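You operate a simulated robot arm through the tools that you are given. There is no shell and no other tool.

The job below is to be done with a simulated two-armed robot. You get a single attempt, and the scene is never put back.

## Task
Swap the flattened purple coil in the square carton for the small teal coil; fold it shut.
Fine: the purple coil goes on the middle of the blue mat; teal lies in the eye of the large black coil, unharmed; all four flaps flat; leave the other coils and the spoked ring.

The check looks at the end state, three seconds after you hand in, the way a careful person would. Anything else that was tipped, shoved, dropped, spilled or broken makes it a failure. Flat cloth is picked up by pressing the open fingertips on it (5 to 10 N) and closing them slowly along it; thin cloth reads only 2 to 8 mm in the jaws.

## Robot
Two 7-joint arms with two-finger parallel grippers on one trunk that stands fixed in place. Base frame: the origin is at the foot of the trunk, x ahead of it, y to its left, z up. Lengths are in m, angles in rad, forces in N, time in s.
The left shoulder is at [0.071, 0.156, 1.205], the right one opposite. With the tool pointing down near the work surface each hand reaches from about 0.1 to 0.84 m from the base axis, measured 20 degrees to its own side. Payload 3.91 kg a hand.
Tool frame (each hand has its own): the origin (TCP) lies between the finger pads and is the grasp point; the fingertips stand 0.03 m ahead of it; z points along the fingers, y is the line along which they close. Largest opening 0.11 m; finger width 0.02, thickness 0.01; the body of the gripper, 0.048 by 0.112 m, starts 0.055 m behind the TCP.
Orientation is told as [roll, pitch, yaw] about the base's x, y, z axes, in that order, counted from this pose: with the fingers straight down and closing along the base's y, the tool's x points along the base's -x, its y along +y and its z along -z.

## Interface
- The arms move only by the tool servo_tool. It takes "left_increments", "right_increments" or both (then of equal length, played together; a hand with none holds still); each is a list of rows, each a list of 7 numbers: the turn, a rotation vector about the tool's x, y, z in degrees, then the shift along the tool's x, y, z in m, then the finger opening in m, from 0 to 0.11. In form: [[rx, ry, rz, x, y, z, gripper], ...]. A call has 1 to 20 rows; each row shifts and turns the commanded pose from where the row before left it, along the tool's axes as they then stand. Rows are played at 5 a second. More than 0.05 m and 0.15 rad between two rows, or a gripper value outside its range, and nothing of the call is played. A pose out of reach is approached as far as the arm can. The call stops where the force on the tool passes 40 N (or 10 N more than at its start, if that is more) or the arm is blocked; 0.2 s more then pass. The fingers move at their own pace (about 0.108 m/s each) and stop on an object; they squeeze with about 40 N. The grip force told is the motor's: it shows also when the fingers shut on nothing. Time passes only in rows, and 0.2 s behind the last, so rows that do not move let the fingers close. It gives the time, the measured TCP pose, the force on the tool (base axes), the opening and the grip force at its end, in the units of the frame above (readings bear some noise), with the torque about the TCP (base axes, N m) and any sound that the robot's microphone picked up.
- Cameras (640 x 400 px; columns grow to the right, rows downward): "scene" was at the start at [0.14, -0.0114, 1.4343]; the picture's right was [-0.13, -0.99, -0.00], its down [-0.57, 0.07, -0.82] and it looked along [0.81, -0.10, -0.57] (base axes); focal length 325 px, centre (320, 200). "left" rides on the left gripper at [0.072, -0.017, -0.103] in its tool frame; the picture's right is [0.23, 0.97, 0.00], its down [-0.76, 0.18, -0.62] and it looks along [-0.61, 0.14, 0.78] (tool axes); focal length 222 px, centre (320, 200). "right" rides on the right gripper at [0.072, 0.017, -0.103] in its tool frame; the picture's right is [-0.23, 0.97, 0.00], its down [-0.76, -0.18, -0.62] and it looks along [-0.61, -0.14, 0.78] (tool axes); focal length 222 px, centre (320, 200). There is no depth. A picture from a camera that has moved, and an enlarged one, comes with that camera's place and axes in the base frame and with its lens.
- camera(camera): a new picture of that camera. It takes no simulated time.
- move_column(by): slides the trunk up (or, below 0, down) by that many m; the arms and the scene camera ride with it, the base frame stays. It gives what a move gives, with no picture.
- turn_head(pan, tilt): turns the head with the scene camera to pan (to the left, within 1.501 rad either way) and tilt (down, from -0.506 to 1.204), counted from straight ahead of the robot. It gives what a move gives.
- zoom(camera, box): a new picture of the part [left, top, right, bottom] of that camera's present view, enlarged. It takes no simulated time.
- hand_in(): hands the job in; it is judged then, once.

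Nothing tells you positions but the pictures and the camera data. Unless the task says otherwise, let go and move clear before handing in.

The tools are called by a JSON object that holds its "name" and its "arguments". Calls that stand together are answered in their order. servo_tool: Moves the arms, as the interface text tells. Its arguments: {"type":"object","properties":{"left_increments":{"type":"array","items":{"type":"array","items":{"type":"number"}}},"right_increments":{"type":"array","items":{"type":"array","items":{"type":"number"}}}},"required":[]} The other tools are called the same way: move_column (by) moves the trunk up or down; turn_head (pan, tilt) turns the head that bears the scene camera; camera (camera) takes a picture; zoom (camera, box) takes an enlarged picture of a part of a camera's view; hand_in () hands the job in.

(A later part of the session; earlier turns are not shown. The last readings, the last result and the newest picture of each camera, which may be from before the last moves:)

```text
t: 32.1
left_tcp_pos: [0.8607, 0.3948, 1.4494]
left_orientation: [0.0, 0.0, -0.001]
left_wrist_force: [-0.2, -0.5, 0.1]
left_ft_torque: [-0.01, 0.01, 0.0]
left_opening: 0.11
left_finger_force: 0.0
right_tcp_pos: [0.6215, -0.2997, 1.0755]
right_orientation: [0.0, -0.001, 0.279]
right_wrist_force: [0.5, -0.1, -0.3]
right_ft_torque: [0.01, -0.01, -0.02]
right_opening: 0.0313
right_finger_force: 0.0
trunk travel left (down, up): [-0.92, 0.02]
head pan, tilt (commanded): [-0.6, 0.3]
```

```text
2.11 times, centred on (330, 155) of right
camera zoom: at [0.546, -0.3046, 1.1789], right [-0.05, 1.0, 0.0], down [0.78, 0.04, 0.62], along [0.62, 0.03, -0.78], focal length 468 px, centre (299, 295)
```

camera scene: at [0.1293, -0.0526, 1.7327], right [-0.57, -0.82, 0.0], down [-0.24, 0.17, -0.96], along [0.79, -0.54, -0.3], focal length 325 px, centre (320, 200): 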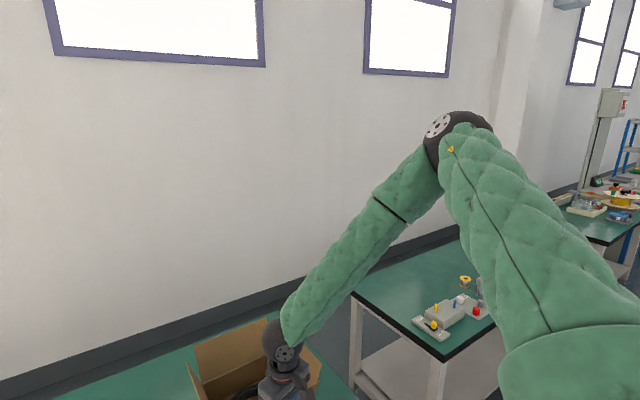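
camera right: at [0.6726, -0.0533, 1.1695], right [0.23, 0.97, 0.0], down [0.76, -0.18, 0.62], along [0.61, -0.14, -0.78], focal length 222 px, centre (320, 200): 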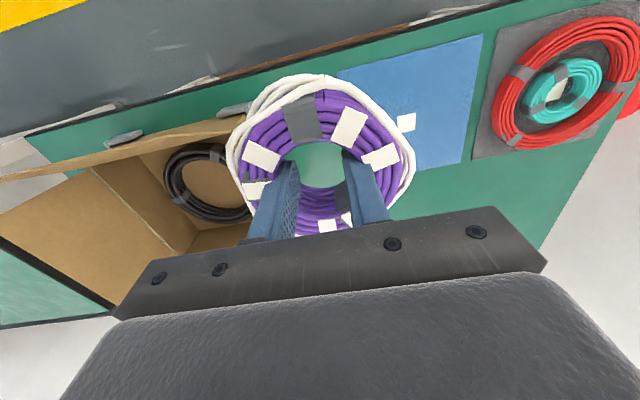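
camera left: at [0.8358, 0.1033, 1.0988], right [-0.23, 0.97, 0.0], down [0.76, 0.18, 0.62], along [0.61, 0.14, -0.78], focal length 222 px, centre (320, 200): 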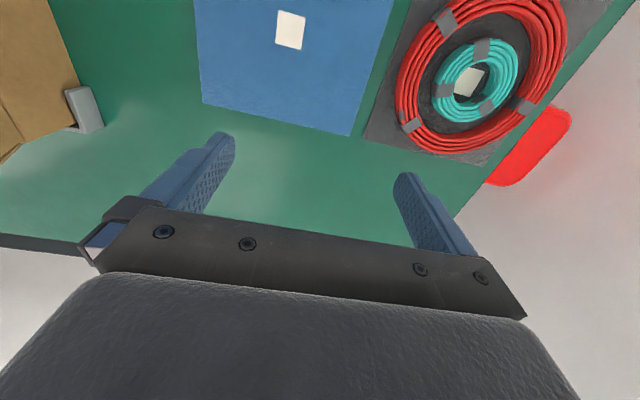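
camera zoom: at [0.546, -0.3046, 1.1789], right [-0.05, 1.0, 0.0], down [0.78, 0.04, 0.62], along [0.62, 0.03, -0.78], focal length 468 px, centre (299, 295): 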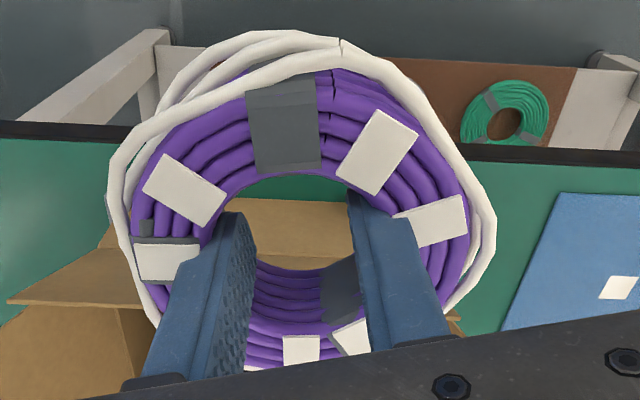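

The coil is still held well. The elbow now bends upward with the hand low, so I'll try extending toward the mat from this posture.

{"name": "servo_tool", "arguments": {"right_increments": [[0, 0, 0, -0.02934, 0.02653, 0, 0.036], [0, 0, 0, -0.02934, 0.02653, 0, 0.036], [0, 0, 0, -0.02934, 0.02653, 0, 0.036], [0, 0, 0, -0.02934, 0.02653, 0, 0.036], [0, 0, 0, -0.02934, 0.02653, 0, 0.036], [0, 0, 0, -0.02934, 0.02653, 0, 0.036], [0, 0, 0, 0, 0, 0, 0.036]]}}

{"name": "camera", "arguments": {"camera": "scene"}}

```text
t: 33.7
left_tcp_pos: [0.8621, 0.3933, 1.4497]
left_orientation: [0.0, 0.0, -0.001]
left_wrist_force: [0.0, 0.8, -0.4]
left_ft_torque: [0.02, 0.01, -0.03]
left_opening: 0.1099
left_finger_force: 0.0
right_tcp_pos: [0.7067, -0.1719, 1.1455]
right_orientation: [0.002, 0.0, 0.278]
right_wrist_force: [-0.4, -0.2, -0.7]
right_ft_torque: [0.0, -0.02, -0.03]
right_opening: 0.0314
right_finger_force: 0.0
right hand out of reach, approached as far as the arm can: row 3, 4, 5, 6
trunk travel left (down, up): [-0.92, 0.02]
head pan, tilt (commanded): [-0.6, 0.3]
```

```text
taken
camera scene: at [0.13, -0.0525, 1.7326], right [-0.57, -0.82, 0.0], down [-0.24, 0.17, -0.96], along [0.79, -0.54, -0.3], focal length 325 px, centre (320, 200)
```

scene: 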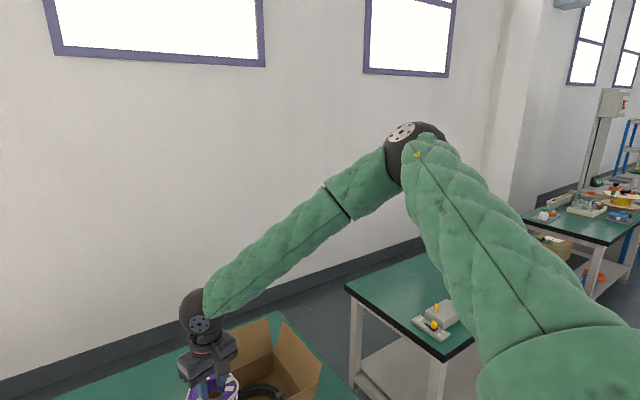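

The right arm stays blocked by its shoulder, so I'll use the left arm as a relay. I'll retract the right hand with the purple coil and test whether the left arm can reach the bare strip between mat and carton (about x 0.785, y −0.11).

{"name": "servo_tool", "arguments": {"right_increments": [[0, 0, 0, 0.0276, -0.0316, 0, 0.036], [0, 0, 0, 0.0276, -0.0316, 0, 0.036], [0, 0, 0, 0.0276, -0.0316, 0, 0.036], [0, 0, 0, 0.0276, -0.0316, 0, 0.036], [0, 0, 0, 0.0276, -0.0316, 0, 0.036], [0, 0, 0, 0.0276, -0.0316, 0, 0.036], [0, 0, 0, 0, 0, 0, 0.036], [0, 0, 0, 0, 0, 0, 0.036], [0, 0, 0, 0, 0, 0, 0.036], [0, 0, 0, 0, 0, 0, 0.036], [0, 0, 0, 0, 0, 0, 0.036], [0, 0, 0, 0, 0, 0, 0.036], [0, 0, 0, 0, 0, 0, 0.036]], "left_increments": [[0, 0, 0, 0.0064, -0.04, 0.015, 0.11], [0, 0, 0, 0.0064, -0.04, 0.015, 0.11], [0, 0, 0, 0.0064, -0.04, 0.015, 0.11], [0, 0, 0, 0.0064, -0.04, 0.015, 0.11], [0, 0, 0, 0.0064, -0.04, 0.015, 0.11], [0, 0, 0, 0.0064, -0.04, 0.015, 0.11], [0, 0, 0, 0.0064, -0.04, 0.015, 0.11], [0, 0, 0, 0.0064, -0.04, 0.015, 0.11], [0, 0, 0, 0.0064, -0.04, 0.015, 0.11], [0, 0, 0, 0.0064, -0.04, 0.015, 0.11], [0, 0, 0, 0.0064, -0.04, 0.015, 0.11], [0, 0, 0, 0.0064, -0.04, 0.015, 0.11], [0, 0, 0, 0, 0, 0, 0.11]]}}

{"name": "turn_head", "arguments": {"pan": 0.0, "tilt": 0.6}}

{"name": "camera", "arguments": {"camera": "scene"}}

```text
t: 36.5
left_tcp_pos: [0.7873, -0.0846, 1.2676]
left_orientation: [0.0, 0.002, -0.001]
left_wrist_force: [0.4, 0.8, -0.1]
left_ft_torque: [-0.02, 0.0, -0.01]
left_opening: 0.1099
left_finger_force: 0.1
right_tcp_pos: [0.5995, -0.3957, 1.1438]
right_orientation: [-0.001, 0.001, 0.28]
right_wrist_force: [-0.2, -0.1, -1.3]
right_ft_torque: [-0.02, 0.0, -0.03]
right_opening: 0.0314
right_finger_force: 0.1
trunk travel left (down, up): [-0.92, 0.02]
head pan, tilt (commanded): [-0.6, 0.3]
```

```text
t: 37.5
left_tcp_pos: [0.7863, -0.0862, 1.2674]
left_orientation: [-0.001, 0.002, 0.001]
left_wrist_force: [0.3, -0.5, -0.2]
left_ft_torque: [-0.02, 0.02, -0.04]
left_opening: 0.1102
left_finger_force: 0.0
right_tcp_pos: [0.5989, -0.3973, 1.1439]
right_orientation: [0.002, 0.0, 0.28]
right_wrist_force: [0.1, 0.2, -1.2]
right_ft_torque: [0.01, 0.01, -0.03]
right_opening: 0.0314
right_finger_force: 0.0
trunk travel left (down, up): [-0.92, 0.02]
head pan, tilt (commanded): [0.0, 0.6]
```

```text
taken
camera scene: at [0.1414, -0.0009, 1.7051], right [0.0, -1.0, 0.0], down [-0.57, 0.0, -0.82], along [0.82, 0.0, -0.57], focal length 325 px, centre (320, 200)
```

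scene: 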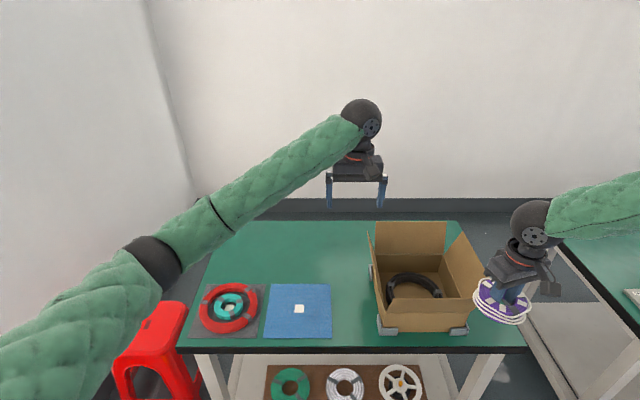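

The left arm reaches the strip between mat and carton with no trouble. I'll test whether it also reaches over the carton, which would let it carry the teal coil straight in.

{"name": "servo_tool", "arguments": {"left_increments": [[0, 0, 0, -0.0143, -0.0349, 0, 0.11], [0, 0, 0, -0.0143, -0.0349, 0, 0.11], [0, 0, 0, -0.0143, -0.0349, 0, 0.11], [0, 0, 0, -0.0143, -0.0349, 0, 0.11], [0, 0, 0, -0.0143, -0.0349, 0, 0.11], [0, 0, 0, -0.0143, -0.0349, 0, 0.11], [0, 0, 0, -0.0143, -0.0349, 0, 0.11], [0, 0, 0, 0, 0, 0, 0.11]]}}

{"name": "camera", "arguments": {"camera": "left"}}

{"name": "camera", "arguments": {"camera": "scene"}}

```text
t: 39.3
left_tcp_pos: [0.8862, -0.3265, 1.2686]
left_orientation: [0.001, 0.002, 0.001]
left_wrist_force: [-0.8, -0.2, -0.3]
left_ft_torque: [-0.01, -0.06, 0.02]
left_opening: 0.1098
left_finger_force: 0.1
right_tcp_pos: [0.599, -0.397, 1.144]
right_orientation: [0.0, 0.001, 0.279]
right_wrist_force: [-0.4, -0.8, -1.8]
right_ft_torque: [0.0, -0.01, 0.0]
right_opening: 0.0313
right_finger_force: 0.0
trunk travel left (down, up): [-0.92, 0.02]
head pan, tilt (commanded): [0.0, 0.6]
```

```text
taken
camera left: at [0.8144, -0.3431, 1.3726], right [-0.23, 0.97, 0.0], down [0.76, 0.18, 0.62], along [0.61, 0.14, -0.78], focal length 222 px, centre (320, 200)
```

left: 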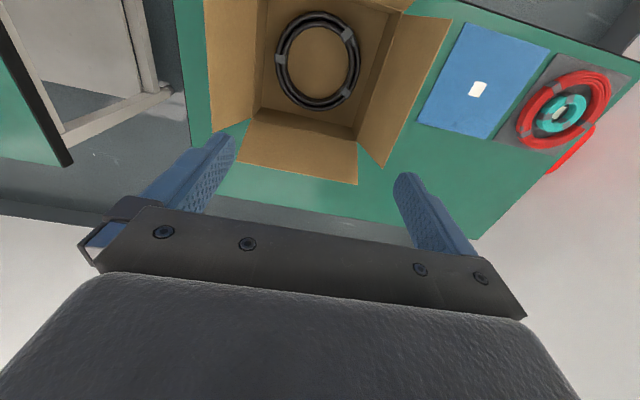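

```text
taken
camera scene: at [0.1417, 0.0005, 1.705], right [0.0, -1.0, 0.0], down [-0.57, 0.0, -0.82], along [0.82, 0.0, -0.57], focal length 325 px, centre (320, 200)
```

scene: 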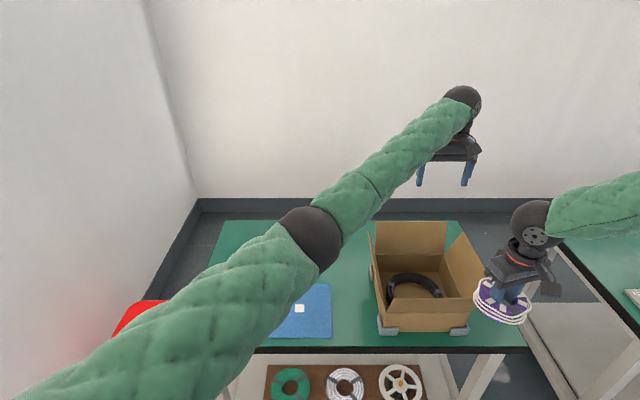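

The left arm also reaches the carton, so it can do all the carrying. I'll have the right hand set the purple coil back where it was, in the black coil's eye, and the left arm will take it from there. First I'll raise both hands, then lower the trunk.

{"name": "servo_tool", "arguments": {"right_increments": [[0, 0, 0, 0, 0, -0.029, 0.036], [0, 0, 0, 0, 0, -0.029, 0.036], [0, 0, 0, 0, 0, -0.029, 0.036], [0, 0, 0, 0, 0, -0.029, 0.036], [0, 0, 0, 0, 0, -0.029, 0.036], [0, 0, 0, 0, 0, -0.029, 0.036], [0, 0, 0, 0, 0, -0.029, 0.036], [0, 0, 0, 0, 0, -0.029, 0.036], [0, 0, 0, 0, 0, -0.029, 0.036], [0, 0, 0, 0, 0, -0.029, 0.036], [0, 0, 0, 0, 0, -0.029, 0.036], [0, 0, 0, 0, 0, -0.029, 0.036], [0, 0, 0, 0, 0, -0.029, 0.036], [0, 0, 0, 0, 0, -0.029, 0.036], [0, 0, 0, 0, 0, 0, 0.036]], "left_increments": [[0, 0, 0, 0.0062, 0.0411, -0.018, 0.11], [0, 0, 0, 0.0062, 0.0411, -0.018, 0.11], [0, 0, 0, 0.0062, 0.0411, -0.018, 0.11], [0, 0, 0, 0.0062, 0.0411, -0.018, 0.11], [0, 0, 0, 0.0062, 0.0411, -0.018, 0.11], [0, 0, 0, 0.0062, 0.0411, -0.018, 0.11], [0, 0, 0, 0.0062, 0.0411, -0.018, 0.11], [0, 0, 0, 0.0062, 0.0411, -0.018, 0.11], [0, 0, 0, 0.0062, 0.0411, -0.018, 0.11], [0, 0, 0, 0.0062, 0.0411, -0.018, 0.11], [0, 0, 0, 0.0062, 0.0411, -0.018, 0.11], [0, 0, 0, 0.0062, 0.0411, -0.018, 0.11], [0, 0, 0, 0.0062, 0.0411, -0.018, 0.11], [0, 0, 0, 0.0062, 0.0411, -0.018, 0.11], [0, 0, 0, 0, 0, 0, 0.11]]}}

```text
t: 42.5
left_tcp_pos: [0.7977, 0.2446, 1.5212]
left_orientation: [0.001, 0.002, 0.0]
left_wrist_force: [0.3, 0.3, -0.4]
left_ft_torque: [0.01, 0.0, 0.0]
left_opening: 0.11
left_finger_force: 0.1
right_tcp_pos: [0.6008, -0.3987, 1.5491]
right_orientation: [0.002, 0.002, 0.279]
right_wrist_force: [1.0, -0.3, -0.9]
right_ft_torque: [0.03, -0.02, 0.03]
right_opening: 0.0313
right_finger_force: 0.1
trunk travel left (down, up): [-0.92, 0.02]
head pan, tilt (commanded): [0.0, 0.6]
```

{"name": "move_column", "arguments": {"by": -0.47}}

{"name": "camera", "arguments": {"camera": "scene"}}

```text
refused: -0.47 is not a number from -0.4 to 0.4
```

```text
taken
camera scene: at [0.142, -0.0008, 1.705], right [0.0, -1.0, 0.0], down [-0.57, 0.0, -0.82], along [0.82, 0.0, -0.57], focal length 325 px, centre (320, 200)
```

scene: 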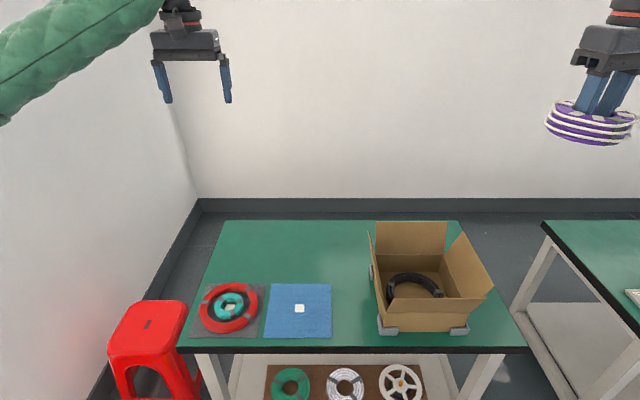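

{"name": "zoom", "arguments": {"camera": "scene", "box": [350, 200, 510, 350]}}

{"name": "zoom", "arguments": {"camera": "scene", "box": [180, 260, 350, 350]}}

{"name": "move_column", "arguments": {"by": -0.4}}

{"name": "move_column", "arguments": {"by": -0.07}}

```text
2.67 times, centred on (430, 275) of scene
camera zoom: at [0.142, -0.0008, 1.705], right [0.0, -1.0, 0.0], down [-0.57, 0.0, -0.82], along [0.82, 0.0, -0.57], focal length 866 px, centre (27, 0)
```

zoom: 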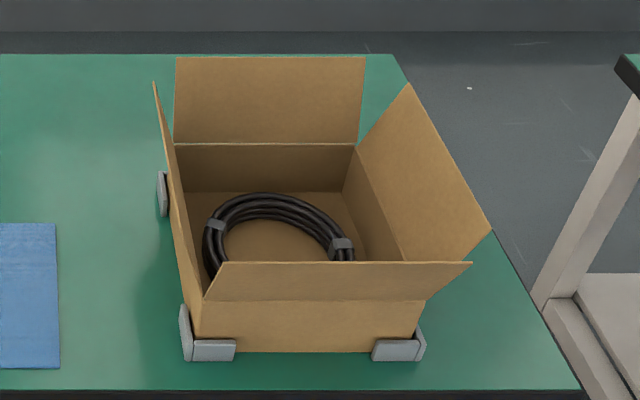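

```text
3.76 times, centred on (265, 305) of scene
camera zoom: at [0.142, -0.0008, 1.705], right [0.0, -1.0, 0.0], down [-0.57, 0.0, -0.82], along [0.82, 0.0, -0.57], focal length 1223 px, centre (527, -195)
```

zoom: 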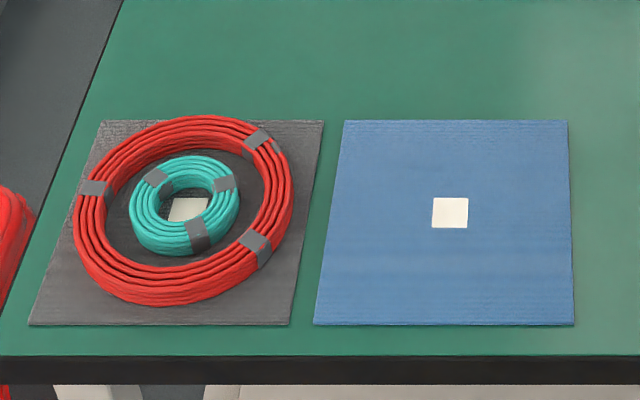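

```text
t: 46.4
left_tcp_pos: [0.7976, 0.2453, 1.122]
left_orientation: [0.0, 0.0, 0.0]
left_wrist_force: [-1.0, 0.2, -0.5]
left_ft_torque: [0.0, -0.01, 0.03]
left_opening: 0.1104
left_finger_force: 0.0
right_tcp_pos: [0.5999, -0.3975, 1.1502]
right_orientation: [0.001, 0.0, 0.278]
right_wrist_force: [0.3, -0.4, -1.7]
right_ft_torque: [0.0, 0.0, 0.0]
right_opening: 0.0314
right_finger_force: 0.0
trunk travel left (down, up): [-0.52, 0.42]
head pan, tilt (commanded): [0.0, 0.6]
```

```text
t: 47.4
left_tcp_pos: [0.7974, 0.2466, 1.0519]
left_orientation: [0.0, -0.001, 0.001]
left_wrist_force: [-0.5, -0.3, -0.1]
left_ft_torque: [-0.02, -0.02, 0.0]
left_opening: 0.1103
left_finger_force: 0.0
right_tcp_pos: [0.5999, -0.3976, 1.0803]
right_orientation: [-0.001, 0.0, 0.281]
right_wrist_force: [0.1, -0.2, -0.7]
right_ft_torque: [0.01, 0.02, -0.02]
right_opening: 0.0311
right_finger_force: 0.0
trunk travel left (down, up): [-0.45, 0.49]
head pan, tilt (commanded): [0.0, 0.6]
```

{"name": "servo_tool", "arguments": {"right_increments": [[0, 0, 0, -0.0367, -0.0017, 0, 0.036], [0, 0, 0, -0.0367, -0.0017, 0, 0.036], [0, 0, 0, -0.0367, -0.0017, 0, 0.036], [0, 0, 0, -0.0367, -0.0017, 0, 0.036], [0, 0, 0, -0.0367, -0.0017, 0, 0.036], [0, 0, 0, -0.0367, -0.0017, 0, 0.036], [0, 0, 0, -0.0367, -0.0017, 0, 0.036], [0, 0, 0, -0.0367, -0.0017, 0, 0.036], [0, 0, 0, 0, 0, 0, 0.036], [0, 0, 0, 0, 0, 0, 0.036]]}}

{"name": "camera", "arguments": {"camera": "right"}}

{"name": "camera", "arguments": {"camera": "scene"}}

```text
t: 49.6
left_tcp_pos: [0.7982, 0.2458, 1.0506]
left_orientation: [-0.001, 0.002, -0.001]
left_wrist_force: [-0.4, 0.7, 0.2]
left_ft_torque: [-0.01, 0.03, 0.01]
left_opening: 0.1101
left_finger_force: 0.0
right_tcp_pos: [0.8864, -0.3275, 1.0808]
right_orientation: [0.001, 0.002, 0.28]
right_wrist_force: [-0.5, 0.2, -1.7]
right_ft_torque: [-0.02, 0.02, 0.0]
right_opening: 0.0313
right_finger_force: 0.0
trunk travel left (down, up): [-0.45, 0.49]
head pan, tilt (commanded): [0.0, 0.6]
```

```text
taken
camera right: at [0.8101, -0.3326, 1.1841], right [-0.05, 1.0, 0.0], down [0.78, 0.04, 0.62], along [0.62, 0.03, -0.78], focal length 222 px, centre (320, 200)
```

right: 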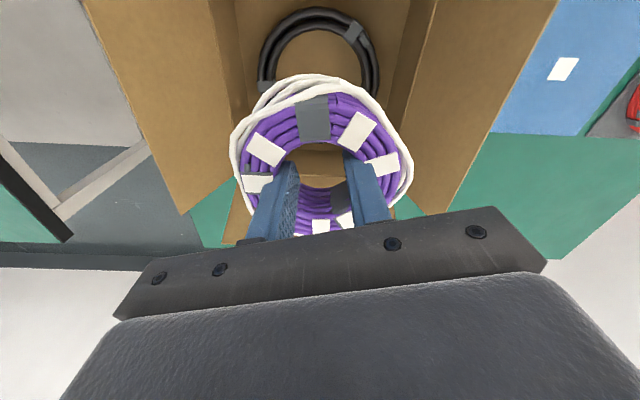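

```text
taken
camera scene: at [0.1419, 0.0005, 1.235], right [0.0, -1.0, 0.0], down [-0.57, 0.0, -0.82], along [0.82, 0.0, -0.57], focal length 325 px, centre (320, 200)
```

scene: 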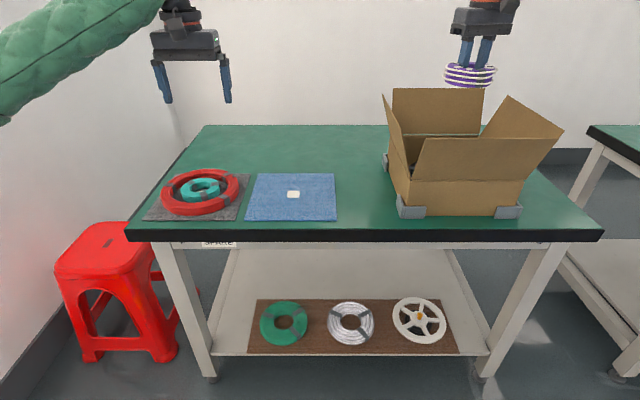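

The purple coil is back over the carton. I'll lower it in steps, checking clearance to the black coil.

{"name": "servo_tool", "arguments": {"right_increments": [[0, 0, 0, 0, 0, 0.03, 0.036], [0, 0, 0, 0, 0, 0.03, 0.036], [0, 0, 0, 0, 0, 0.03, 0.036], [0, 0, 0, 0, 0, 0.03, 0.036], [0, 0, 0, 0, 0, 0.03, 0.036], [0, 0, 0, 0, 0, 0.03, 0.036], [0, 0, 0, 0, 0, 0.03, 0.036], [0, 0, 0, 0, 0, 0.015, 0.036], [0, 0, 0, 0, 0, 0, 0.036]]}}

{"name": "zoom", "arguments": {"camera": "right", "box": [180, 0, 460, 250]}}

```text
t: 51.6
left_tcp_pos: [0.7977, 0.2462, 1.0515]
left_orientation: [0.0, 0.0, 0.001]
left_wrist_force: [0.8, 0.4, 0.5]
left_ft_torque: [-0.01, 0.04, -0.02]
left_opening: 0.1099
left_finger_force: 0.2
right_tcp_pos: [0.8856, -0.3294, 0.8531]
right_orientation: [0.0, -0.001, 0.28]
right_wrist_force: [-0.1, -0.3, -0.1]
right_ft_torque: [-0.01, 0.02, -0.02]
right_opening: 0.0314
right_finger_force: 0.1
trunk travel left (down, up): [-0.45, 0.49]
head pan, tilt (commanded): [0.0, 0.6]
```

```text
1.60 times, centred on (320, 125) of right
camera zoom: at [0.81, -0.3338, 0.9568], right [-0.05, 1.0, 0.0], down [0.78, 0.04, 0.62], along [0.62, 0.03, -0.78], focal length 355 px, centre (320, 320)
```

zoom: 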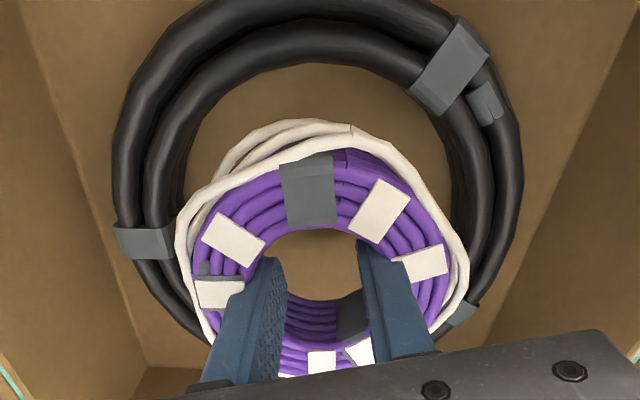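

{"name": "servo_tool", "arguments": {"right_increments": [[0, 0, 0, 0, 0, 0.015, 0.036], [0, 0, 0, 0, 0, 0.015, 0.036], [0, 0, 0, 0, 0, 0.01, 0.036], [0, 0, 0, 0, 0, 0.004, 0.036], [0, 0, 0, 0, 0, 0, 0.036]]}}

{"name": "zoom", "arguments": {"camera": "right", "box": [180, 0, 460, 250]}}

```text
t: 52.8
left_tcp_pos: [0.7976, 0.2458, 1.0518]
left_orientation: [0.0, 0.0, 0.001]
left_wrist_force: [0.1, 1.0, 0.0]
left_ft_torque: [0.02, -0.01, -0.01]
left_opening: 0.11
left_finger_force: 0.0
right_tcp_pos: [0.8875, -0.3309, 0.812]
right_orientation: [0.001, 0.0, 0.28]
right_wrist_force: [0.6, 0.1, -0.8]
right_ft_torque: [-0.01, 0.01, 0.0]
right_opening: 0.0315
right_finger_force: 0.0
trunk travel left (down, up): [-0.45, 0.49]
head pan, tilt (commanded): [0.0, 0.6]
```

```text
1.60 times, centred on (320, 125) of right
camera zoom: at [0.8108, -0.3348, 0.9149], right [-0.05, 1.0, 0.0], down [0.78, 0.04, 0.62], along [0.62, 0.03, -0.78], focal length 355 px, centre (320, 320)
```

zoom: 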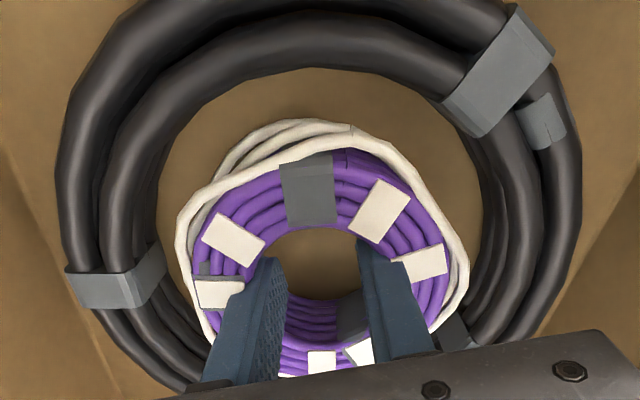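

{"name": "servo_tool", "arguments": {"right_increments": [[0, 0, 0, 0, 0, 0.003, 0.036], [0, 0, 0, 0, 0, 0.003, 0.036], [0, 0, 0, 0, 0, 0.0, 0.036]]}}

```text
t: 53.6
left_tcp_pos: [0.796, 0.2458, 1.0527]
left_orientation: [0.0, 0.001, 0.0]
left_wrist_force: [-0.1, -0.5, 0.0]
left_ft_torque: [-0.03, -0.01, -0.01]
left_opening: 0.11
left_finger_force: 0.0
right_tcp_pos: [0.885, -0.3307, 0.8067]
right_orientation: [-0.001, -0.002, 0.279]
right_wrist_force: [1.8, -1.8, 9.3]
right_ft_torque: [-0.03, 0.01, -0.01]
right_opening: 0.0315
right_finger_force: 0.0
trunk travel left (down, up): [-0.45, 0.49]
head pan, tilt (commanded): [0.0, 0.6]
```

The coil has touched the carton floor (9 N). I'll release by closing the fingers and lift out.

{"name": "servo_tool", "arguments": {"right_increments": [[0, 0, 0, 0, 0, -0.001, 0.02], [0, 0, 0, 0, 0, 0, 0.005], [0, 0, 0, 0, 0, 0, 0.005], [0, 0, 0, 0, 0, -0.01, 0.005], [0, 0, 0, 0, 0, -0.015, 0.005], [0, 0, 0, 0, 0, -0.02, 0.005], [0, 0, 0, 0, 0, -0.02, 0.005], [0, 0, 0, 0, 0, -0.02, 0.005], [0, 0, 0, 0, 0, 0, 0.005]]}}

{"name": "camera", "arguments": {"camera": "right"}}

{"name": "zoom", "arguments": {"camera": "right", "box": [180, 0, 460, 250]}}

```text
t: 55.6
left_tcp_pos: [0.7981, 0.2457, 1.052]
left_orientation: [0.0, 0.001, 0.0]
left_wrist_force: [0.5, 0.3, 0.1]
left_ft_torque: [0.01, 0.05, 0.0]
left_opening: 0.1099
left_finger_force: 0.0
right_tcp_pos: [0.8875, -0.3298, 0.8923]
right_orientation: [0.001, 0.003, 0.278]
right_wrist_force: [-0.5, -0.8, -0.1]
right_ft_torque: [0.01, 0.0, -0.01]
right_opening: 0.0051
right_finger_force: 0.1
trunk travel left (down, up): [-0.45, 0.49]
head pan, tilt (commanded): [0.0, 0.6]
```

```text
taken
camera right: at [0.8119, -0.3345, 0.9959], right [-0.05, 1.0, 0.0], down [0.78, 0.04, 0.62], along [0.62, 0.03, -0.78], focal length 222 px, centre (320, 200)
```

right: 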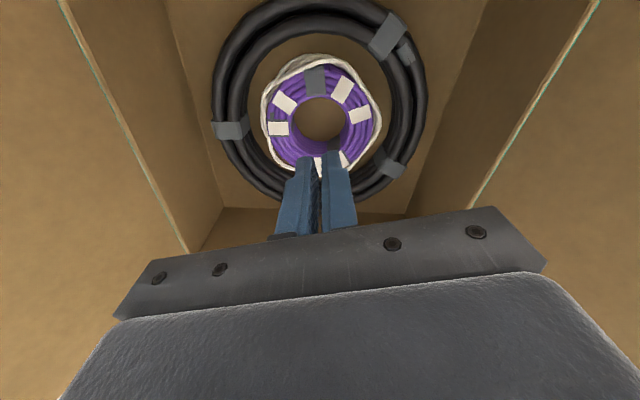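

```text
1.60 times, centred on (320, 125) of right
camera zoom: at [0.8119, -0.3345, 0.9959], right [-0.05, 1.0, 0.0], down [0.78, 0.04, 0.62], along [0.62, 0.03, -0.78], focal length 355 px, centre (320, 320)
```

zoom: 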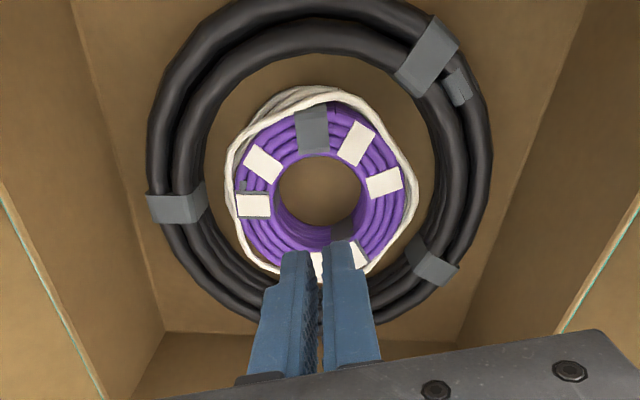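

The purple coil rests back in the black eye. I'll pull the right hand well away and bring the left hand over the carton.

{"name": "servo_tool", "arguments": {"right_increments": [[0, 0, 0, 0, 0, -0.035, 0.005], [0, 0, 0, 0, 0, -0.035, 0.005], [0, 0, 0, 0, 0, -0.035, 0.005], [0, 0, 0, 0, 0, -0.035, 0.005], [0, 0, 0, 0, 0, -0.035, 0.005], [0, 0, 0, 0, 0, -0.03, 0.005], [0, 0, 0, 0.0412, -0.0077, 0, 0.005], [0, 0, 0, 0.0412, -0.0077, 0, 0.005], [0, 0, 0, 0.0412, -0.0077, 0, 0.005], [0, 0, 0, 0.0412, -0.0077, 0, 0.005], [0, 0, 0, 0.0412, -0.0077, 0, 0.005], [0, 0, 0, 0.0412, -0.0077, 0, 0.005], [0, 0, 0, 0.0412, -0.0077, 0, 0.005], [0, 0, 0, 0.0412, -0.0077, 0, 0.005], [0, 0, 0, 0, 0, 0, 0.005]]}}

{"name": "servo_tool", "arguments": {"left_increments": [[0, 0, 0, -0.0064, -0.041, -0.002, 0.0], [0, 0, 0, -0.0064, -0.041, -0.002, 0.0], [0, 0, 0, -0.0064, -0.041, -0.002, 0.0], [0, 0, 0, -0.0064, -0.041, -0.002, 0.0], [0, 0, 0, -0.0064, -0.041, -0.002, 0.0], [0, 0, 0, -0.0064, -0.041, -0.002, 0.0], [0, 0, 0, -0.0064, -0.041, -0.002, 0.0], [0, 0, 0, -0.0064, -0.041, -0.002, 0.0], [0, 0, 0, -0.0064, -0.041, -0.002, 0.0], [0, 0, 0, -0.0064, -0.041, -0.002, 0.0], [0, 0, 0, -0.0064, -0.041, -0.002, 0.0], [0, 0, 0, -0.0064, -0.041, -0.002, 0.0], [0, 0, 0, -0.0064, -0.041, -0.002, 0.0], [0, 0, 0, -0.0064, -0.041, -0.002, 0.0], [0, 0, 0, 0, 0, 0, 0.0]]}}

{"name": "camera", "arguments": {"camera": "left"}}

{"name": "camera", "arguments": {"camera": "scene"}}

```text
t: 58.8
left_tcp_pos: [0.7976, 0.2463, 1.0507]
left_orientation: [0.0, 0.002, 0.001]
left_wrist_force: [0.2, 0.6, -0.1]
left_ft_torque: [0.0, -0.01, -0.02]
left_opening: 0.1101
left_finger_force: 0.1
right_tcp_pos: [0.5848, -0.4791, 1.0973]
right_orientation: [0.001, 0.002, 0.28]
right_wrist_force: [-0.8, 0.4, 0.1]
right_ft_torque: [0.0, 0.03, 0.01]
right_opening: 0.005
right_finger_force: 0.0
trunk travel left (down, up): [-0.45, 0.49]
head pan, tilt (commanded): [0.0, 0.6]
```

```text
t: 62.0
left_tcp_pos: [0.8874, -0.3315, 1.0783]
left_orientation: [-0.004, 0.003, 0.001]
left_wrist_force: [1.1, 0.6, 0.1]
left_ft_torque: [-0.02, 0.06, 0.01]
left_opening: 0.0001
left_finger_force: 37.1
right_tcp_pos: [0.5854, -0.4791, 1.0979]
right_orientation: [-0.001, 0.001, 0.281]
right_wrist_force: [-0.5, 0.3, -0.5]
right_ft_torque: [-0.03, 0.0, 0.01]
right_opening: 0.0049
right_finger_force: 0.1
trunk travel left (down, up): [-0.45, 0.49]
head pan, tilt (commanded): [0.0, 0.6]
```

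```text
taken
camera left: at [0.8169, -0.3474, 1.1833], right [-0.23, 0.97, 0.0], down [0.76, 0.18, 0.62], along [0.61, 0.14, -0.78], focal length 222 px, centre (320, 200)
```

left: 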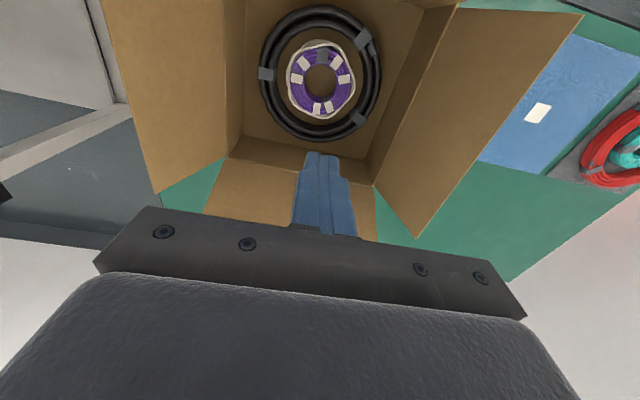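

```text
taken
camera scene: at [0.1423, 0.0009, 1.2349], right [0.0, -1.0, 0.0], down [-0.57, 0.0, -0.82], along [0.82, 0.0, -0.57], focal length 325 px, centre (320, 200)
```

scene: 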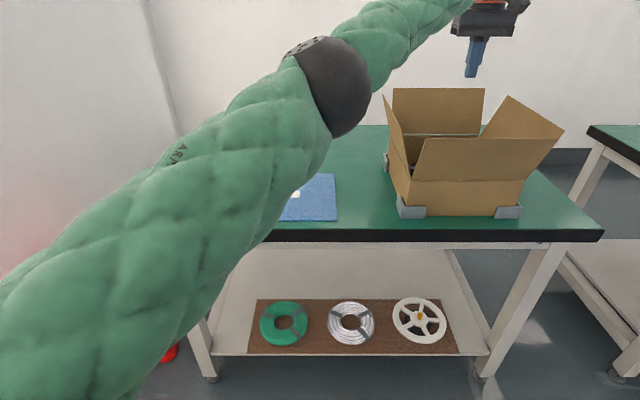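

The left hand is over the carton with its fingers closed. Its forearm will cross the left flap when it reaches in, so I'll first push that flap further outward from the inside for clearance.

{"name": "servo_tool", "arguments": {"left_increments": [[0, 0, 0, 0, 0.03, 0.0, 0.0], [0, 0, 0, 0, 0.03, 0.02, 0.0], [0, 0, 0, 0, 0.02, 0.03, 0.0], [0, 0, 0, 0, 0, 0.03, 0.0], [0, 0, 0, 0, 0, 0.03, 0.0], [0, 0, 0, 0, 0, 0.01, 0.0], [0, 0, 0, 0, 0, 0, 0.0]]}}

{"name": "camera", "arguments": {"camera": "left"}}

{"name": "camera", "arguments": {"camera": "scene"}}

{"name": "camera", "arguments": {"camera": "right"}}

```text
t: 63.6
left_tcp_pos: [0.8885, -0.2476, 0.9587]
left_orientation: [0.001, 0.002, 0.001]
left_wrist_force: [0.2, -0.1, -0.2]
left_ft_torque: [0.04, -0.01, -0.01]
left_opening: 0.0
left_finger_force: 37.4
right_tcp_pos: [0.5838, -0.48, 1.0982]
right_orientation: [-0.001, -0.001, 0.279]
right_wrist_force: [-0.3, 0.1, -0.1]
right_ft_torque: [-0.02, -0.02, -0.01]
right_opening: 0.0051
right_finger_force: 0.1
trunk travel left (down, up): [-0.45, 0.49]
head pan, tilt (commanded): [0.0, 0.6]
```

```text
taken
camera left: at [0.8164, -0.2642, 1.0635], right [-0.23, 0.97, 0.0], down [0.76, 0.18, 0.62], along [0.61, 0.14, -0.78], focal length 222 px, centre (320, 200)
```

left: 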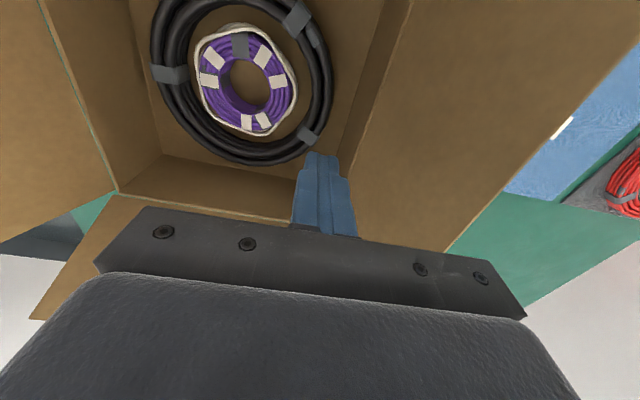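

```text
taken
camera scene: at [0.141, -0.0002, 1.2351], right [0.0, -1.0, 0.0], down [-0.57, 0.0, -0.82], along [0.82, 0.0, -0.57], focal length 325 px, centre (320, 200)
```

scene: 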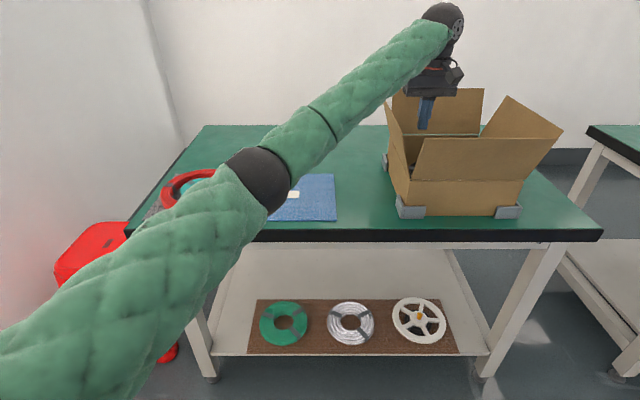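

```text
taken
camera right: at [0.5093, -0.485, 1.2006], right [-0.05, 1.0, 0.0], down [0.78, 0.04, 0.62], along [0.62, 0.03, -0.78], focal length 222 px, centre (320, 200)
```

right: 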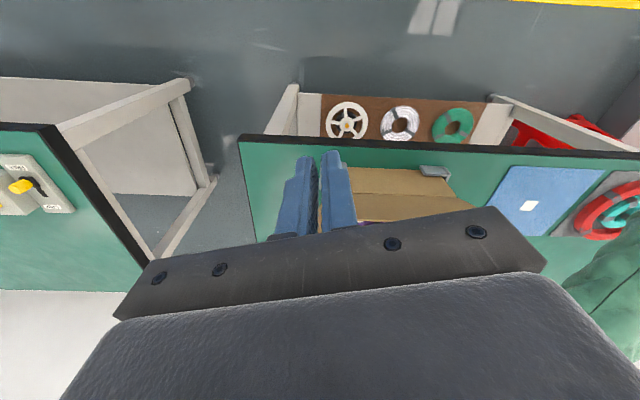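

{"name": "servo_tool", "arguments": {"left_increments": [[0, 0, 0, 0, 0.02, 0, 0.0], [0, 0, 0, 0, 0.02, 0, 0.0], [0, 0, 0, 0, 0.015, 0, 0.0], [0, 0, 0, 0, 0.015, 0, 0.0], [0, 0, 0, 0, 0.015, 0, 0.0], [0, 0, 0, 0, 0.015, 0, 0.0], [0, 0, 0, 0, 0.012, 0, 0.0], [0, 0, 0, 0, 0, 0, 0.0]]}}

{"name": "camera", "arguments": {"camera": "left"}}

{"name": "camera", "arguments": {"camera": "scene"}}

```text
t: 65.4
left_tcp_pos: [0.8861, -0.1364, 0.9597]
left_orientation: [-0.001, 0.0, 0.0]
left_wrist_force: [0.2, 0.3, 0.3]
left_ft_torque: [0.01, 0.0, 0.02]
left_opening: 0.0
left_finger_force: 37.6
right_tcp_pos: [0.5839, -0.4806, 1.0966]
right_orientation: [-0.001, 0.0, 0.28]
right_wrist_force: [-0.2, -0.4, -1.6]
right_ft_torque: [-0.01, -0.01, 0.01]
right_opening: 0.0051
right_finger_force: 0.0
trunk travel left (down, up): [-0.45, 0.49]
head pan, tilt (commanded): [0.0, 0.6]
```

```text
taken
camera left: at [0.8152, -0.1525, 1.0636], right [-0.23, 0.97, 0.0], down [0.76, 0.18, 0.62], along [0.61, 0.14, -0.78], focal length 222 px, centre (320, 200)
```

left: 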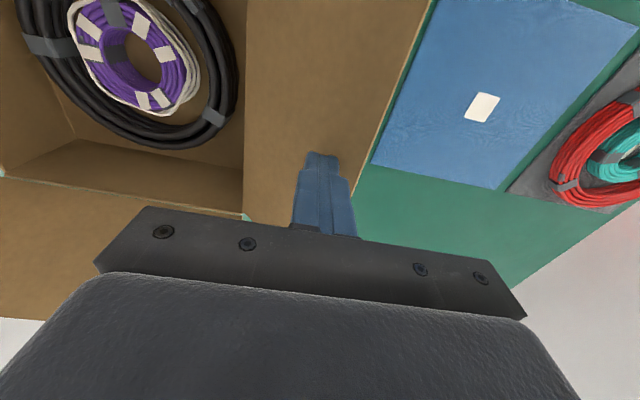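

```text
taken
camera scene: at [0.141, -0.0004, 1.2351], right [0.0, -1.0, 0.0], down [-0.57, 0.0, -0.82], along [0.82, 0.0, -0.57], focal length 325 px, centre (320, 200)
```

scene: 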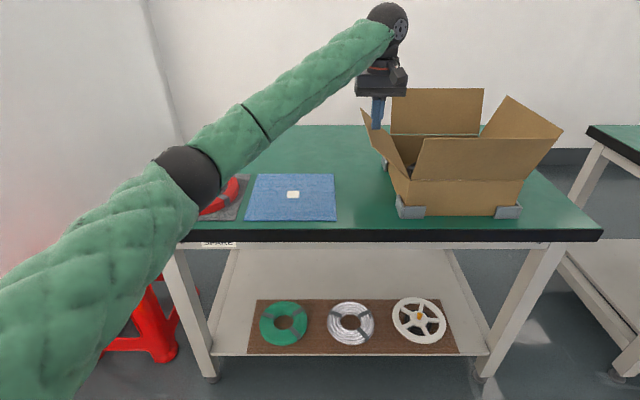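

The flap gives way with almost no force. I'll push it a bit lower, then back off to see whether it stays.

{"name": "servo_tool", "arguments": {"left_increments": [[0, 0, 0, 0, 0.01, 0.015, 0.0], [0, 0, 0, 0, 0.005, 0.015, 0.0], [0, 0, 0, 0, 0, 0.015, 0.0], [0, 0, 0, 0, 0, 0.012, 0.0], [0, 0, 0, 0, 0, 0, 0.0], [0, 0, 0, 0, 0, -0.03, 0.0], [0, 0, 0, 0, 0, -0.03, 0.0], [0, 0, 0, 0, 0, -0.03, 0.0], [0, 0, 0, 0, 0, -0.03, 0.0], [0, 0, 0, 0, 0, 0, 0.0], [0, 0, 0, 0, 0, 0, 0.0]]}}

{"name": "camera", "arguments": {"camera": "left"}}

{"name": "camera", "arguments": {"camera": "scene"}}

```text
t: 67.8
left_tcp_pos: [0.8875, -0.1218, 1.0215]
left_orientation: [0.0, 0.001, 0.0]
left_wrist_force: [0.4, -0.1, -0.1]
left_ft_torque: [0.0, 0.01, 0.01]
left_opening: 0.0
left_finger_force: 37.8
right_tcp_pos: [0.5839, -0.4817, 1.0984]
right_orientation: [0.001, 0.001, 0.28]
right_wrist_force: [0.2, -0.2, 0.2]
right_ft_torque: [0.02, -0.02, 0.01]
right_opening: 0.0049
right_finger_force: 0.0
trunk travel left (down, up): [-0.45, 0.49]
head pan, tilt (commanded): [0.0, 0.6]
```

```text
taken
camera left: at [0.8147, -0.1392, 1.1271], right [-0.23, 0.97, 0.0], down [0.76, 0.18, 0.62], along [0.61, 0.14, -0.78], focal length 222 px, centre (320, 200)
```

left: 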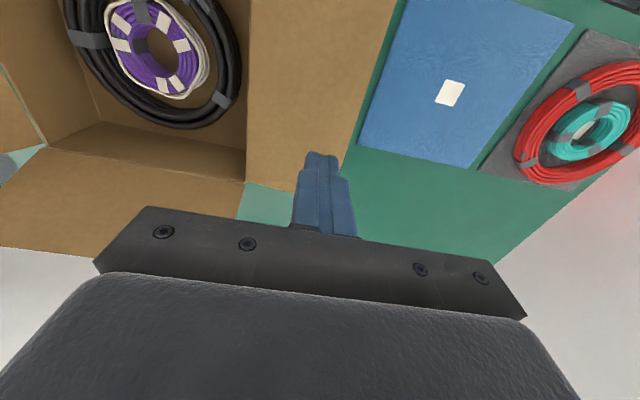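

```text
taken
camera scene: at [0.1407, -0.0002, 1.2352], right [0.0, -1.0, 0.0], down [-0.57, 0.0, -0.82], along [0.82, 0.0, -0.57], focal length 325 px, centre (320, 200)
```

scene: 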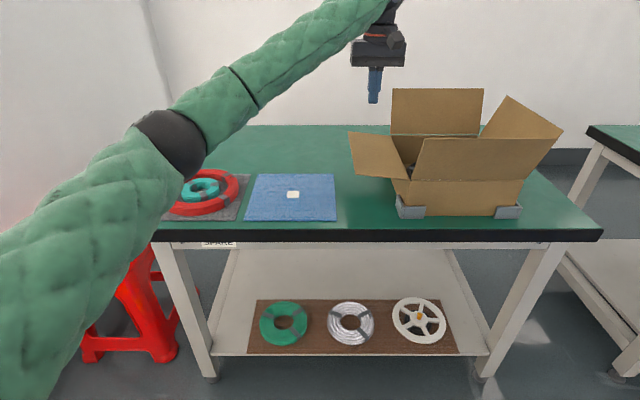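

The flap stays where it is put, so the hinges hold by friction. The forearm would also pass close to the front flap's left corner, so I'll push the front flap further out toward the robot the same way.

{"name": "servo_tool", "arguments": {"left_increments": [[0, 0, 0, 0.0, -0.02, -0.03, 0.0], [0, 0, 0, 0.0115, -0.04, 0, 0.0], [0, 0, 0, 0.0115, -0.04, 0, 0.0], [0, 0, 0, 0.0115, -0.04, 0, 0.0], [0, 0, 0, 0.0115, -0.04, 0, 0.0], [0, 0, 0, 0.0115, -0.02, 0, 0.0], [0, 0, 0, 0, 0, 0.03, 0.0], [0, 0, 0, 0, 0, 0.03, 0.0], [0, 0, 0, 0, 0, 0.03, 0.0], [0, 0, 0, 0, 0, 0, 0.0]]}}

{"name": "camera", "arguments": {"camera": "left"}}

{"name": "camera", "arguments": {"camera": "scene"}}

```text
t: 70.0
left_tcp_pos: [0.8278, -0.3226, 0.9607]
left_orientation: [-0.001, -0.001, 0.001]
left_wrist_force: [0.2, -1.0, 0.2]
left_ft_torque: [0.03, -0.02, 0.0]
left_opening: 0.0
left_finger_force: 37.8
right_tcp_pos: [0.5835, -0.48, 1.098]
right_orientation: [0.0, 0.0, 0.278]
right_wrist_force: [0.3, -0.4, -0.4]
right_ft_torque: [0.0, 0.0, 0.0]
right_opening: 0.0049
right_finger_force: 0.0
trunk travel left (down, up): [-0.45, 0.49]
head pan, tilt (commanded): [0.0, 0.6]
```

```text
taken
camera left: at [0.7557, -0.3387, 1.0658], right [-0.23, 0.97, 0.0], down [0.76, 0.18, 0.62], along [0.61, 0.14, -0.78], focal length 222 px, centre (320, 200)
```

left: 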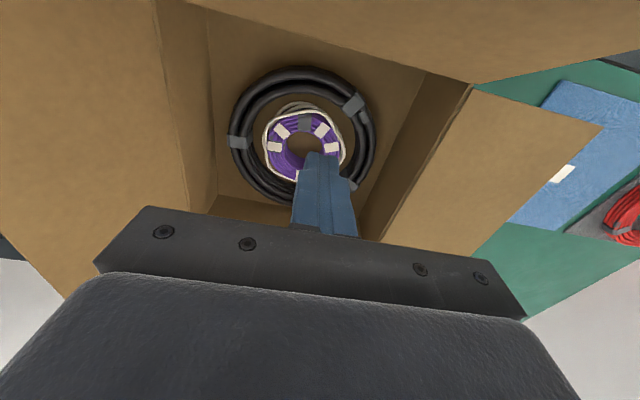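

```text
taken
camera scene: at [0.1404, -0.0002, 1.2352], right [0.0, -1.0, 0.0], down [-0.56, 0.0, -0.83], along [0.83, 0.0, -0.56], focal length 325 px, centre (320, 200)
```

scene: 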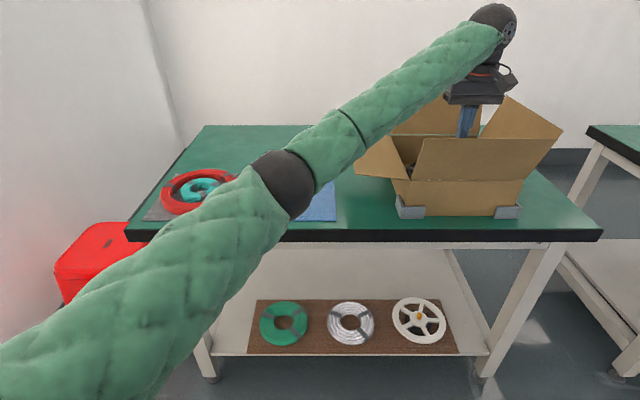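

{"name": "servo_tool", "arguments": {"left_increments": [[0, 0, 0, 0.02, 0, 0, 0.0], [0, 0, 0, 0.02, 0, 0, 0.0], [0, 0, 0, 0.015, 0, 0, 0.0], [0, 0, 0, 0.015, 0, 0, 0.0], [0, 0, 0, 0.015, 0, 0, 0.0], [0, 0, 0, 0.015, 0, 0, 0.0], [0, 0, 0, 0.015, 0, 0, 0.0], [0, 0, 0, 0.015, 0, 0, 0.0], [0, 0, 0, 0, 0, 0, 0.0]]}}

{"name": "camera", "arguments": {"camera": "scene"}}

```text
t: 72.0
left_tcp_pos: [0.6997, -0.3203, 0.9627]
left_orientation: [-0.001, 0.002, 0.001]
left_wrist_force: [-0.8, -0.1, -0.9]
left_ft_torque: [-0.02, -0.02, 0.0]
left_opening: 0.0001
left_finger_force: 37.8
right_tcp_pos: [0.5848, -0.481, 1.0974]
right_orientation: [-0.001, 0.001, 0.279]
right_wrist_force: [0.6, 0.2, -1.0]
right_ft_torque: [-0.02, 0.0, -0.01]
right_opening: 0.0051
right_finger_force: 0.0
trunk travel left (down, up): [-0.45, 0.49]
head pan, tilt (commanded): [0.0, 0.6]
```

```text
taken
camera scene: at [0.1411, -0.0002, 1.2351], right [0.0, -1.0, 0.0], down [-0.57, 0.0, -0.82], along [0.82, 0.0, -0.57], focal length 325 px, centre (320, 200)
```

scene: 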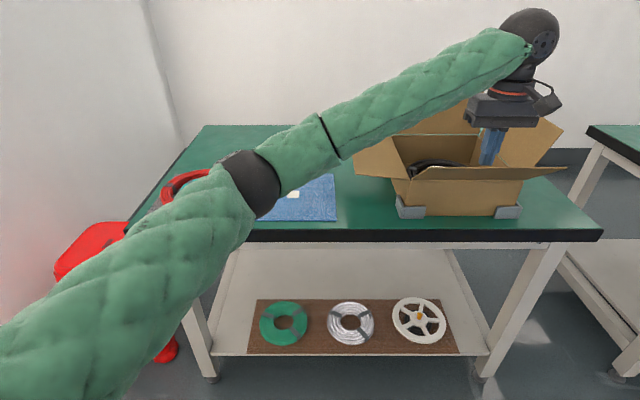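

{"name": "servo_tool", "arguments": {"left_increments": [[0, 0, 0, 0.008, 0, 0.015, 0.0], [0, 0, 0, 0.004, 0, 0.015, 0.0], [0, 0, 0, 0, 0, 0.015, 0.0], [0, 0, 0, 0, 0, 0, 0.0], [0, 0, 0, 0, 0, -0.03, 0.0], [0, 0, 0, 0, 0, -0.04, 0.0], [0, 0, 0, 0, 0, -0.04, 0.0], [0, 0, 0, 0, 0, -0.02, 0.0], [0, 0, 0, 0, 0, 0, 0.0]]}}

{"name": "camera", "arguments": {"camera": "scene"}}

{"name": "camera", "arguments": {"camera": "left"}}

```text
t: 74.0
left_tcp_pos: [0.6896, -0.3233, 1.0486]
left_orientation: [0.001, 0.001, 0.0]
left_wrist_force: [0.2, 0.3, -0.2]
left_ft_torque: [0.01, 0.02, -0.01]
left_opening: 0.0
left_finger_force: 37.2
right_tcp_pos: [0.5841, -0.4813, 1.0962]
right_orientation: [0.001, 0.0, 0.281]
right_wrist_force: [-0.4, 1.0, 0.0]
right_ft_torque: [-0.01, 0.02, -0.03]
right_opening: 0.005
right_finger_force: 0.1
trunk travel left (down, up): [-0.45, 0.49]
head pan, tilt (commanded): [0.0, 0.6]
```

```text
taken
camera scene: at [0.141, -0.0004, 1.2351], right [0.0, -1.0, 0.0], down [-0.57, 0.0, -0.82], along [0.82, 0.0, -0.57], focal length 325 px, centre (320, 200)
```

scene: 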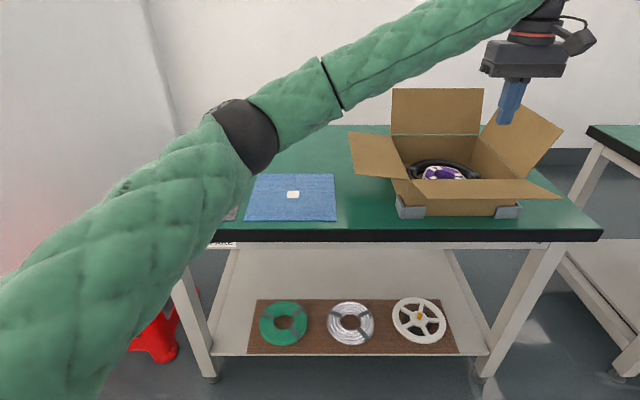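

```text
taken
camera left: at [0.6178, -0.34, 1.153], right [-0.23, 0.97, 0.0], down [0.76, 0.18, 0.62], along [0.61, 0.14, -0.78], focal length 222 px, centre (320, 200)
```

left: 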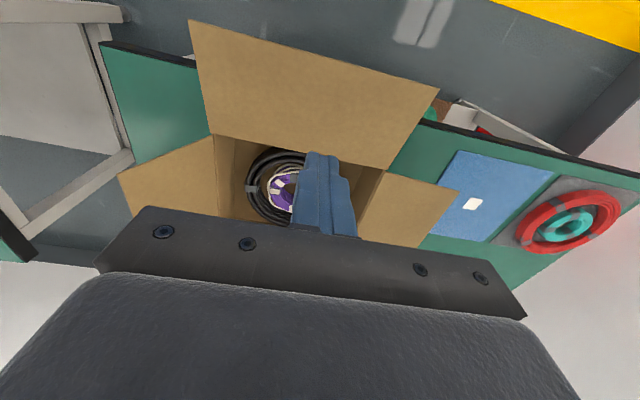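

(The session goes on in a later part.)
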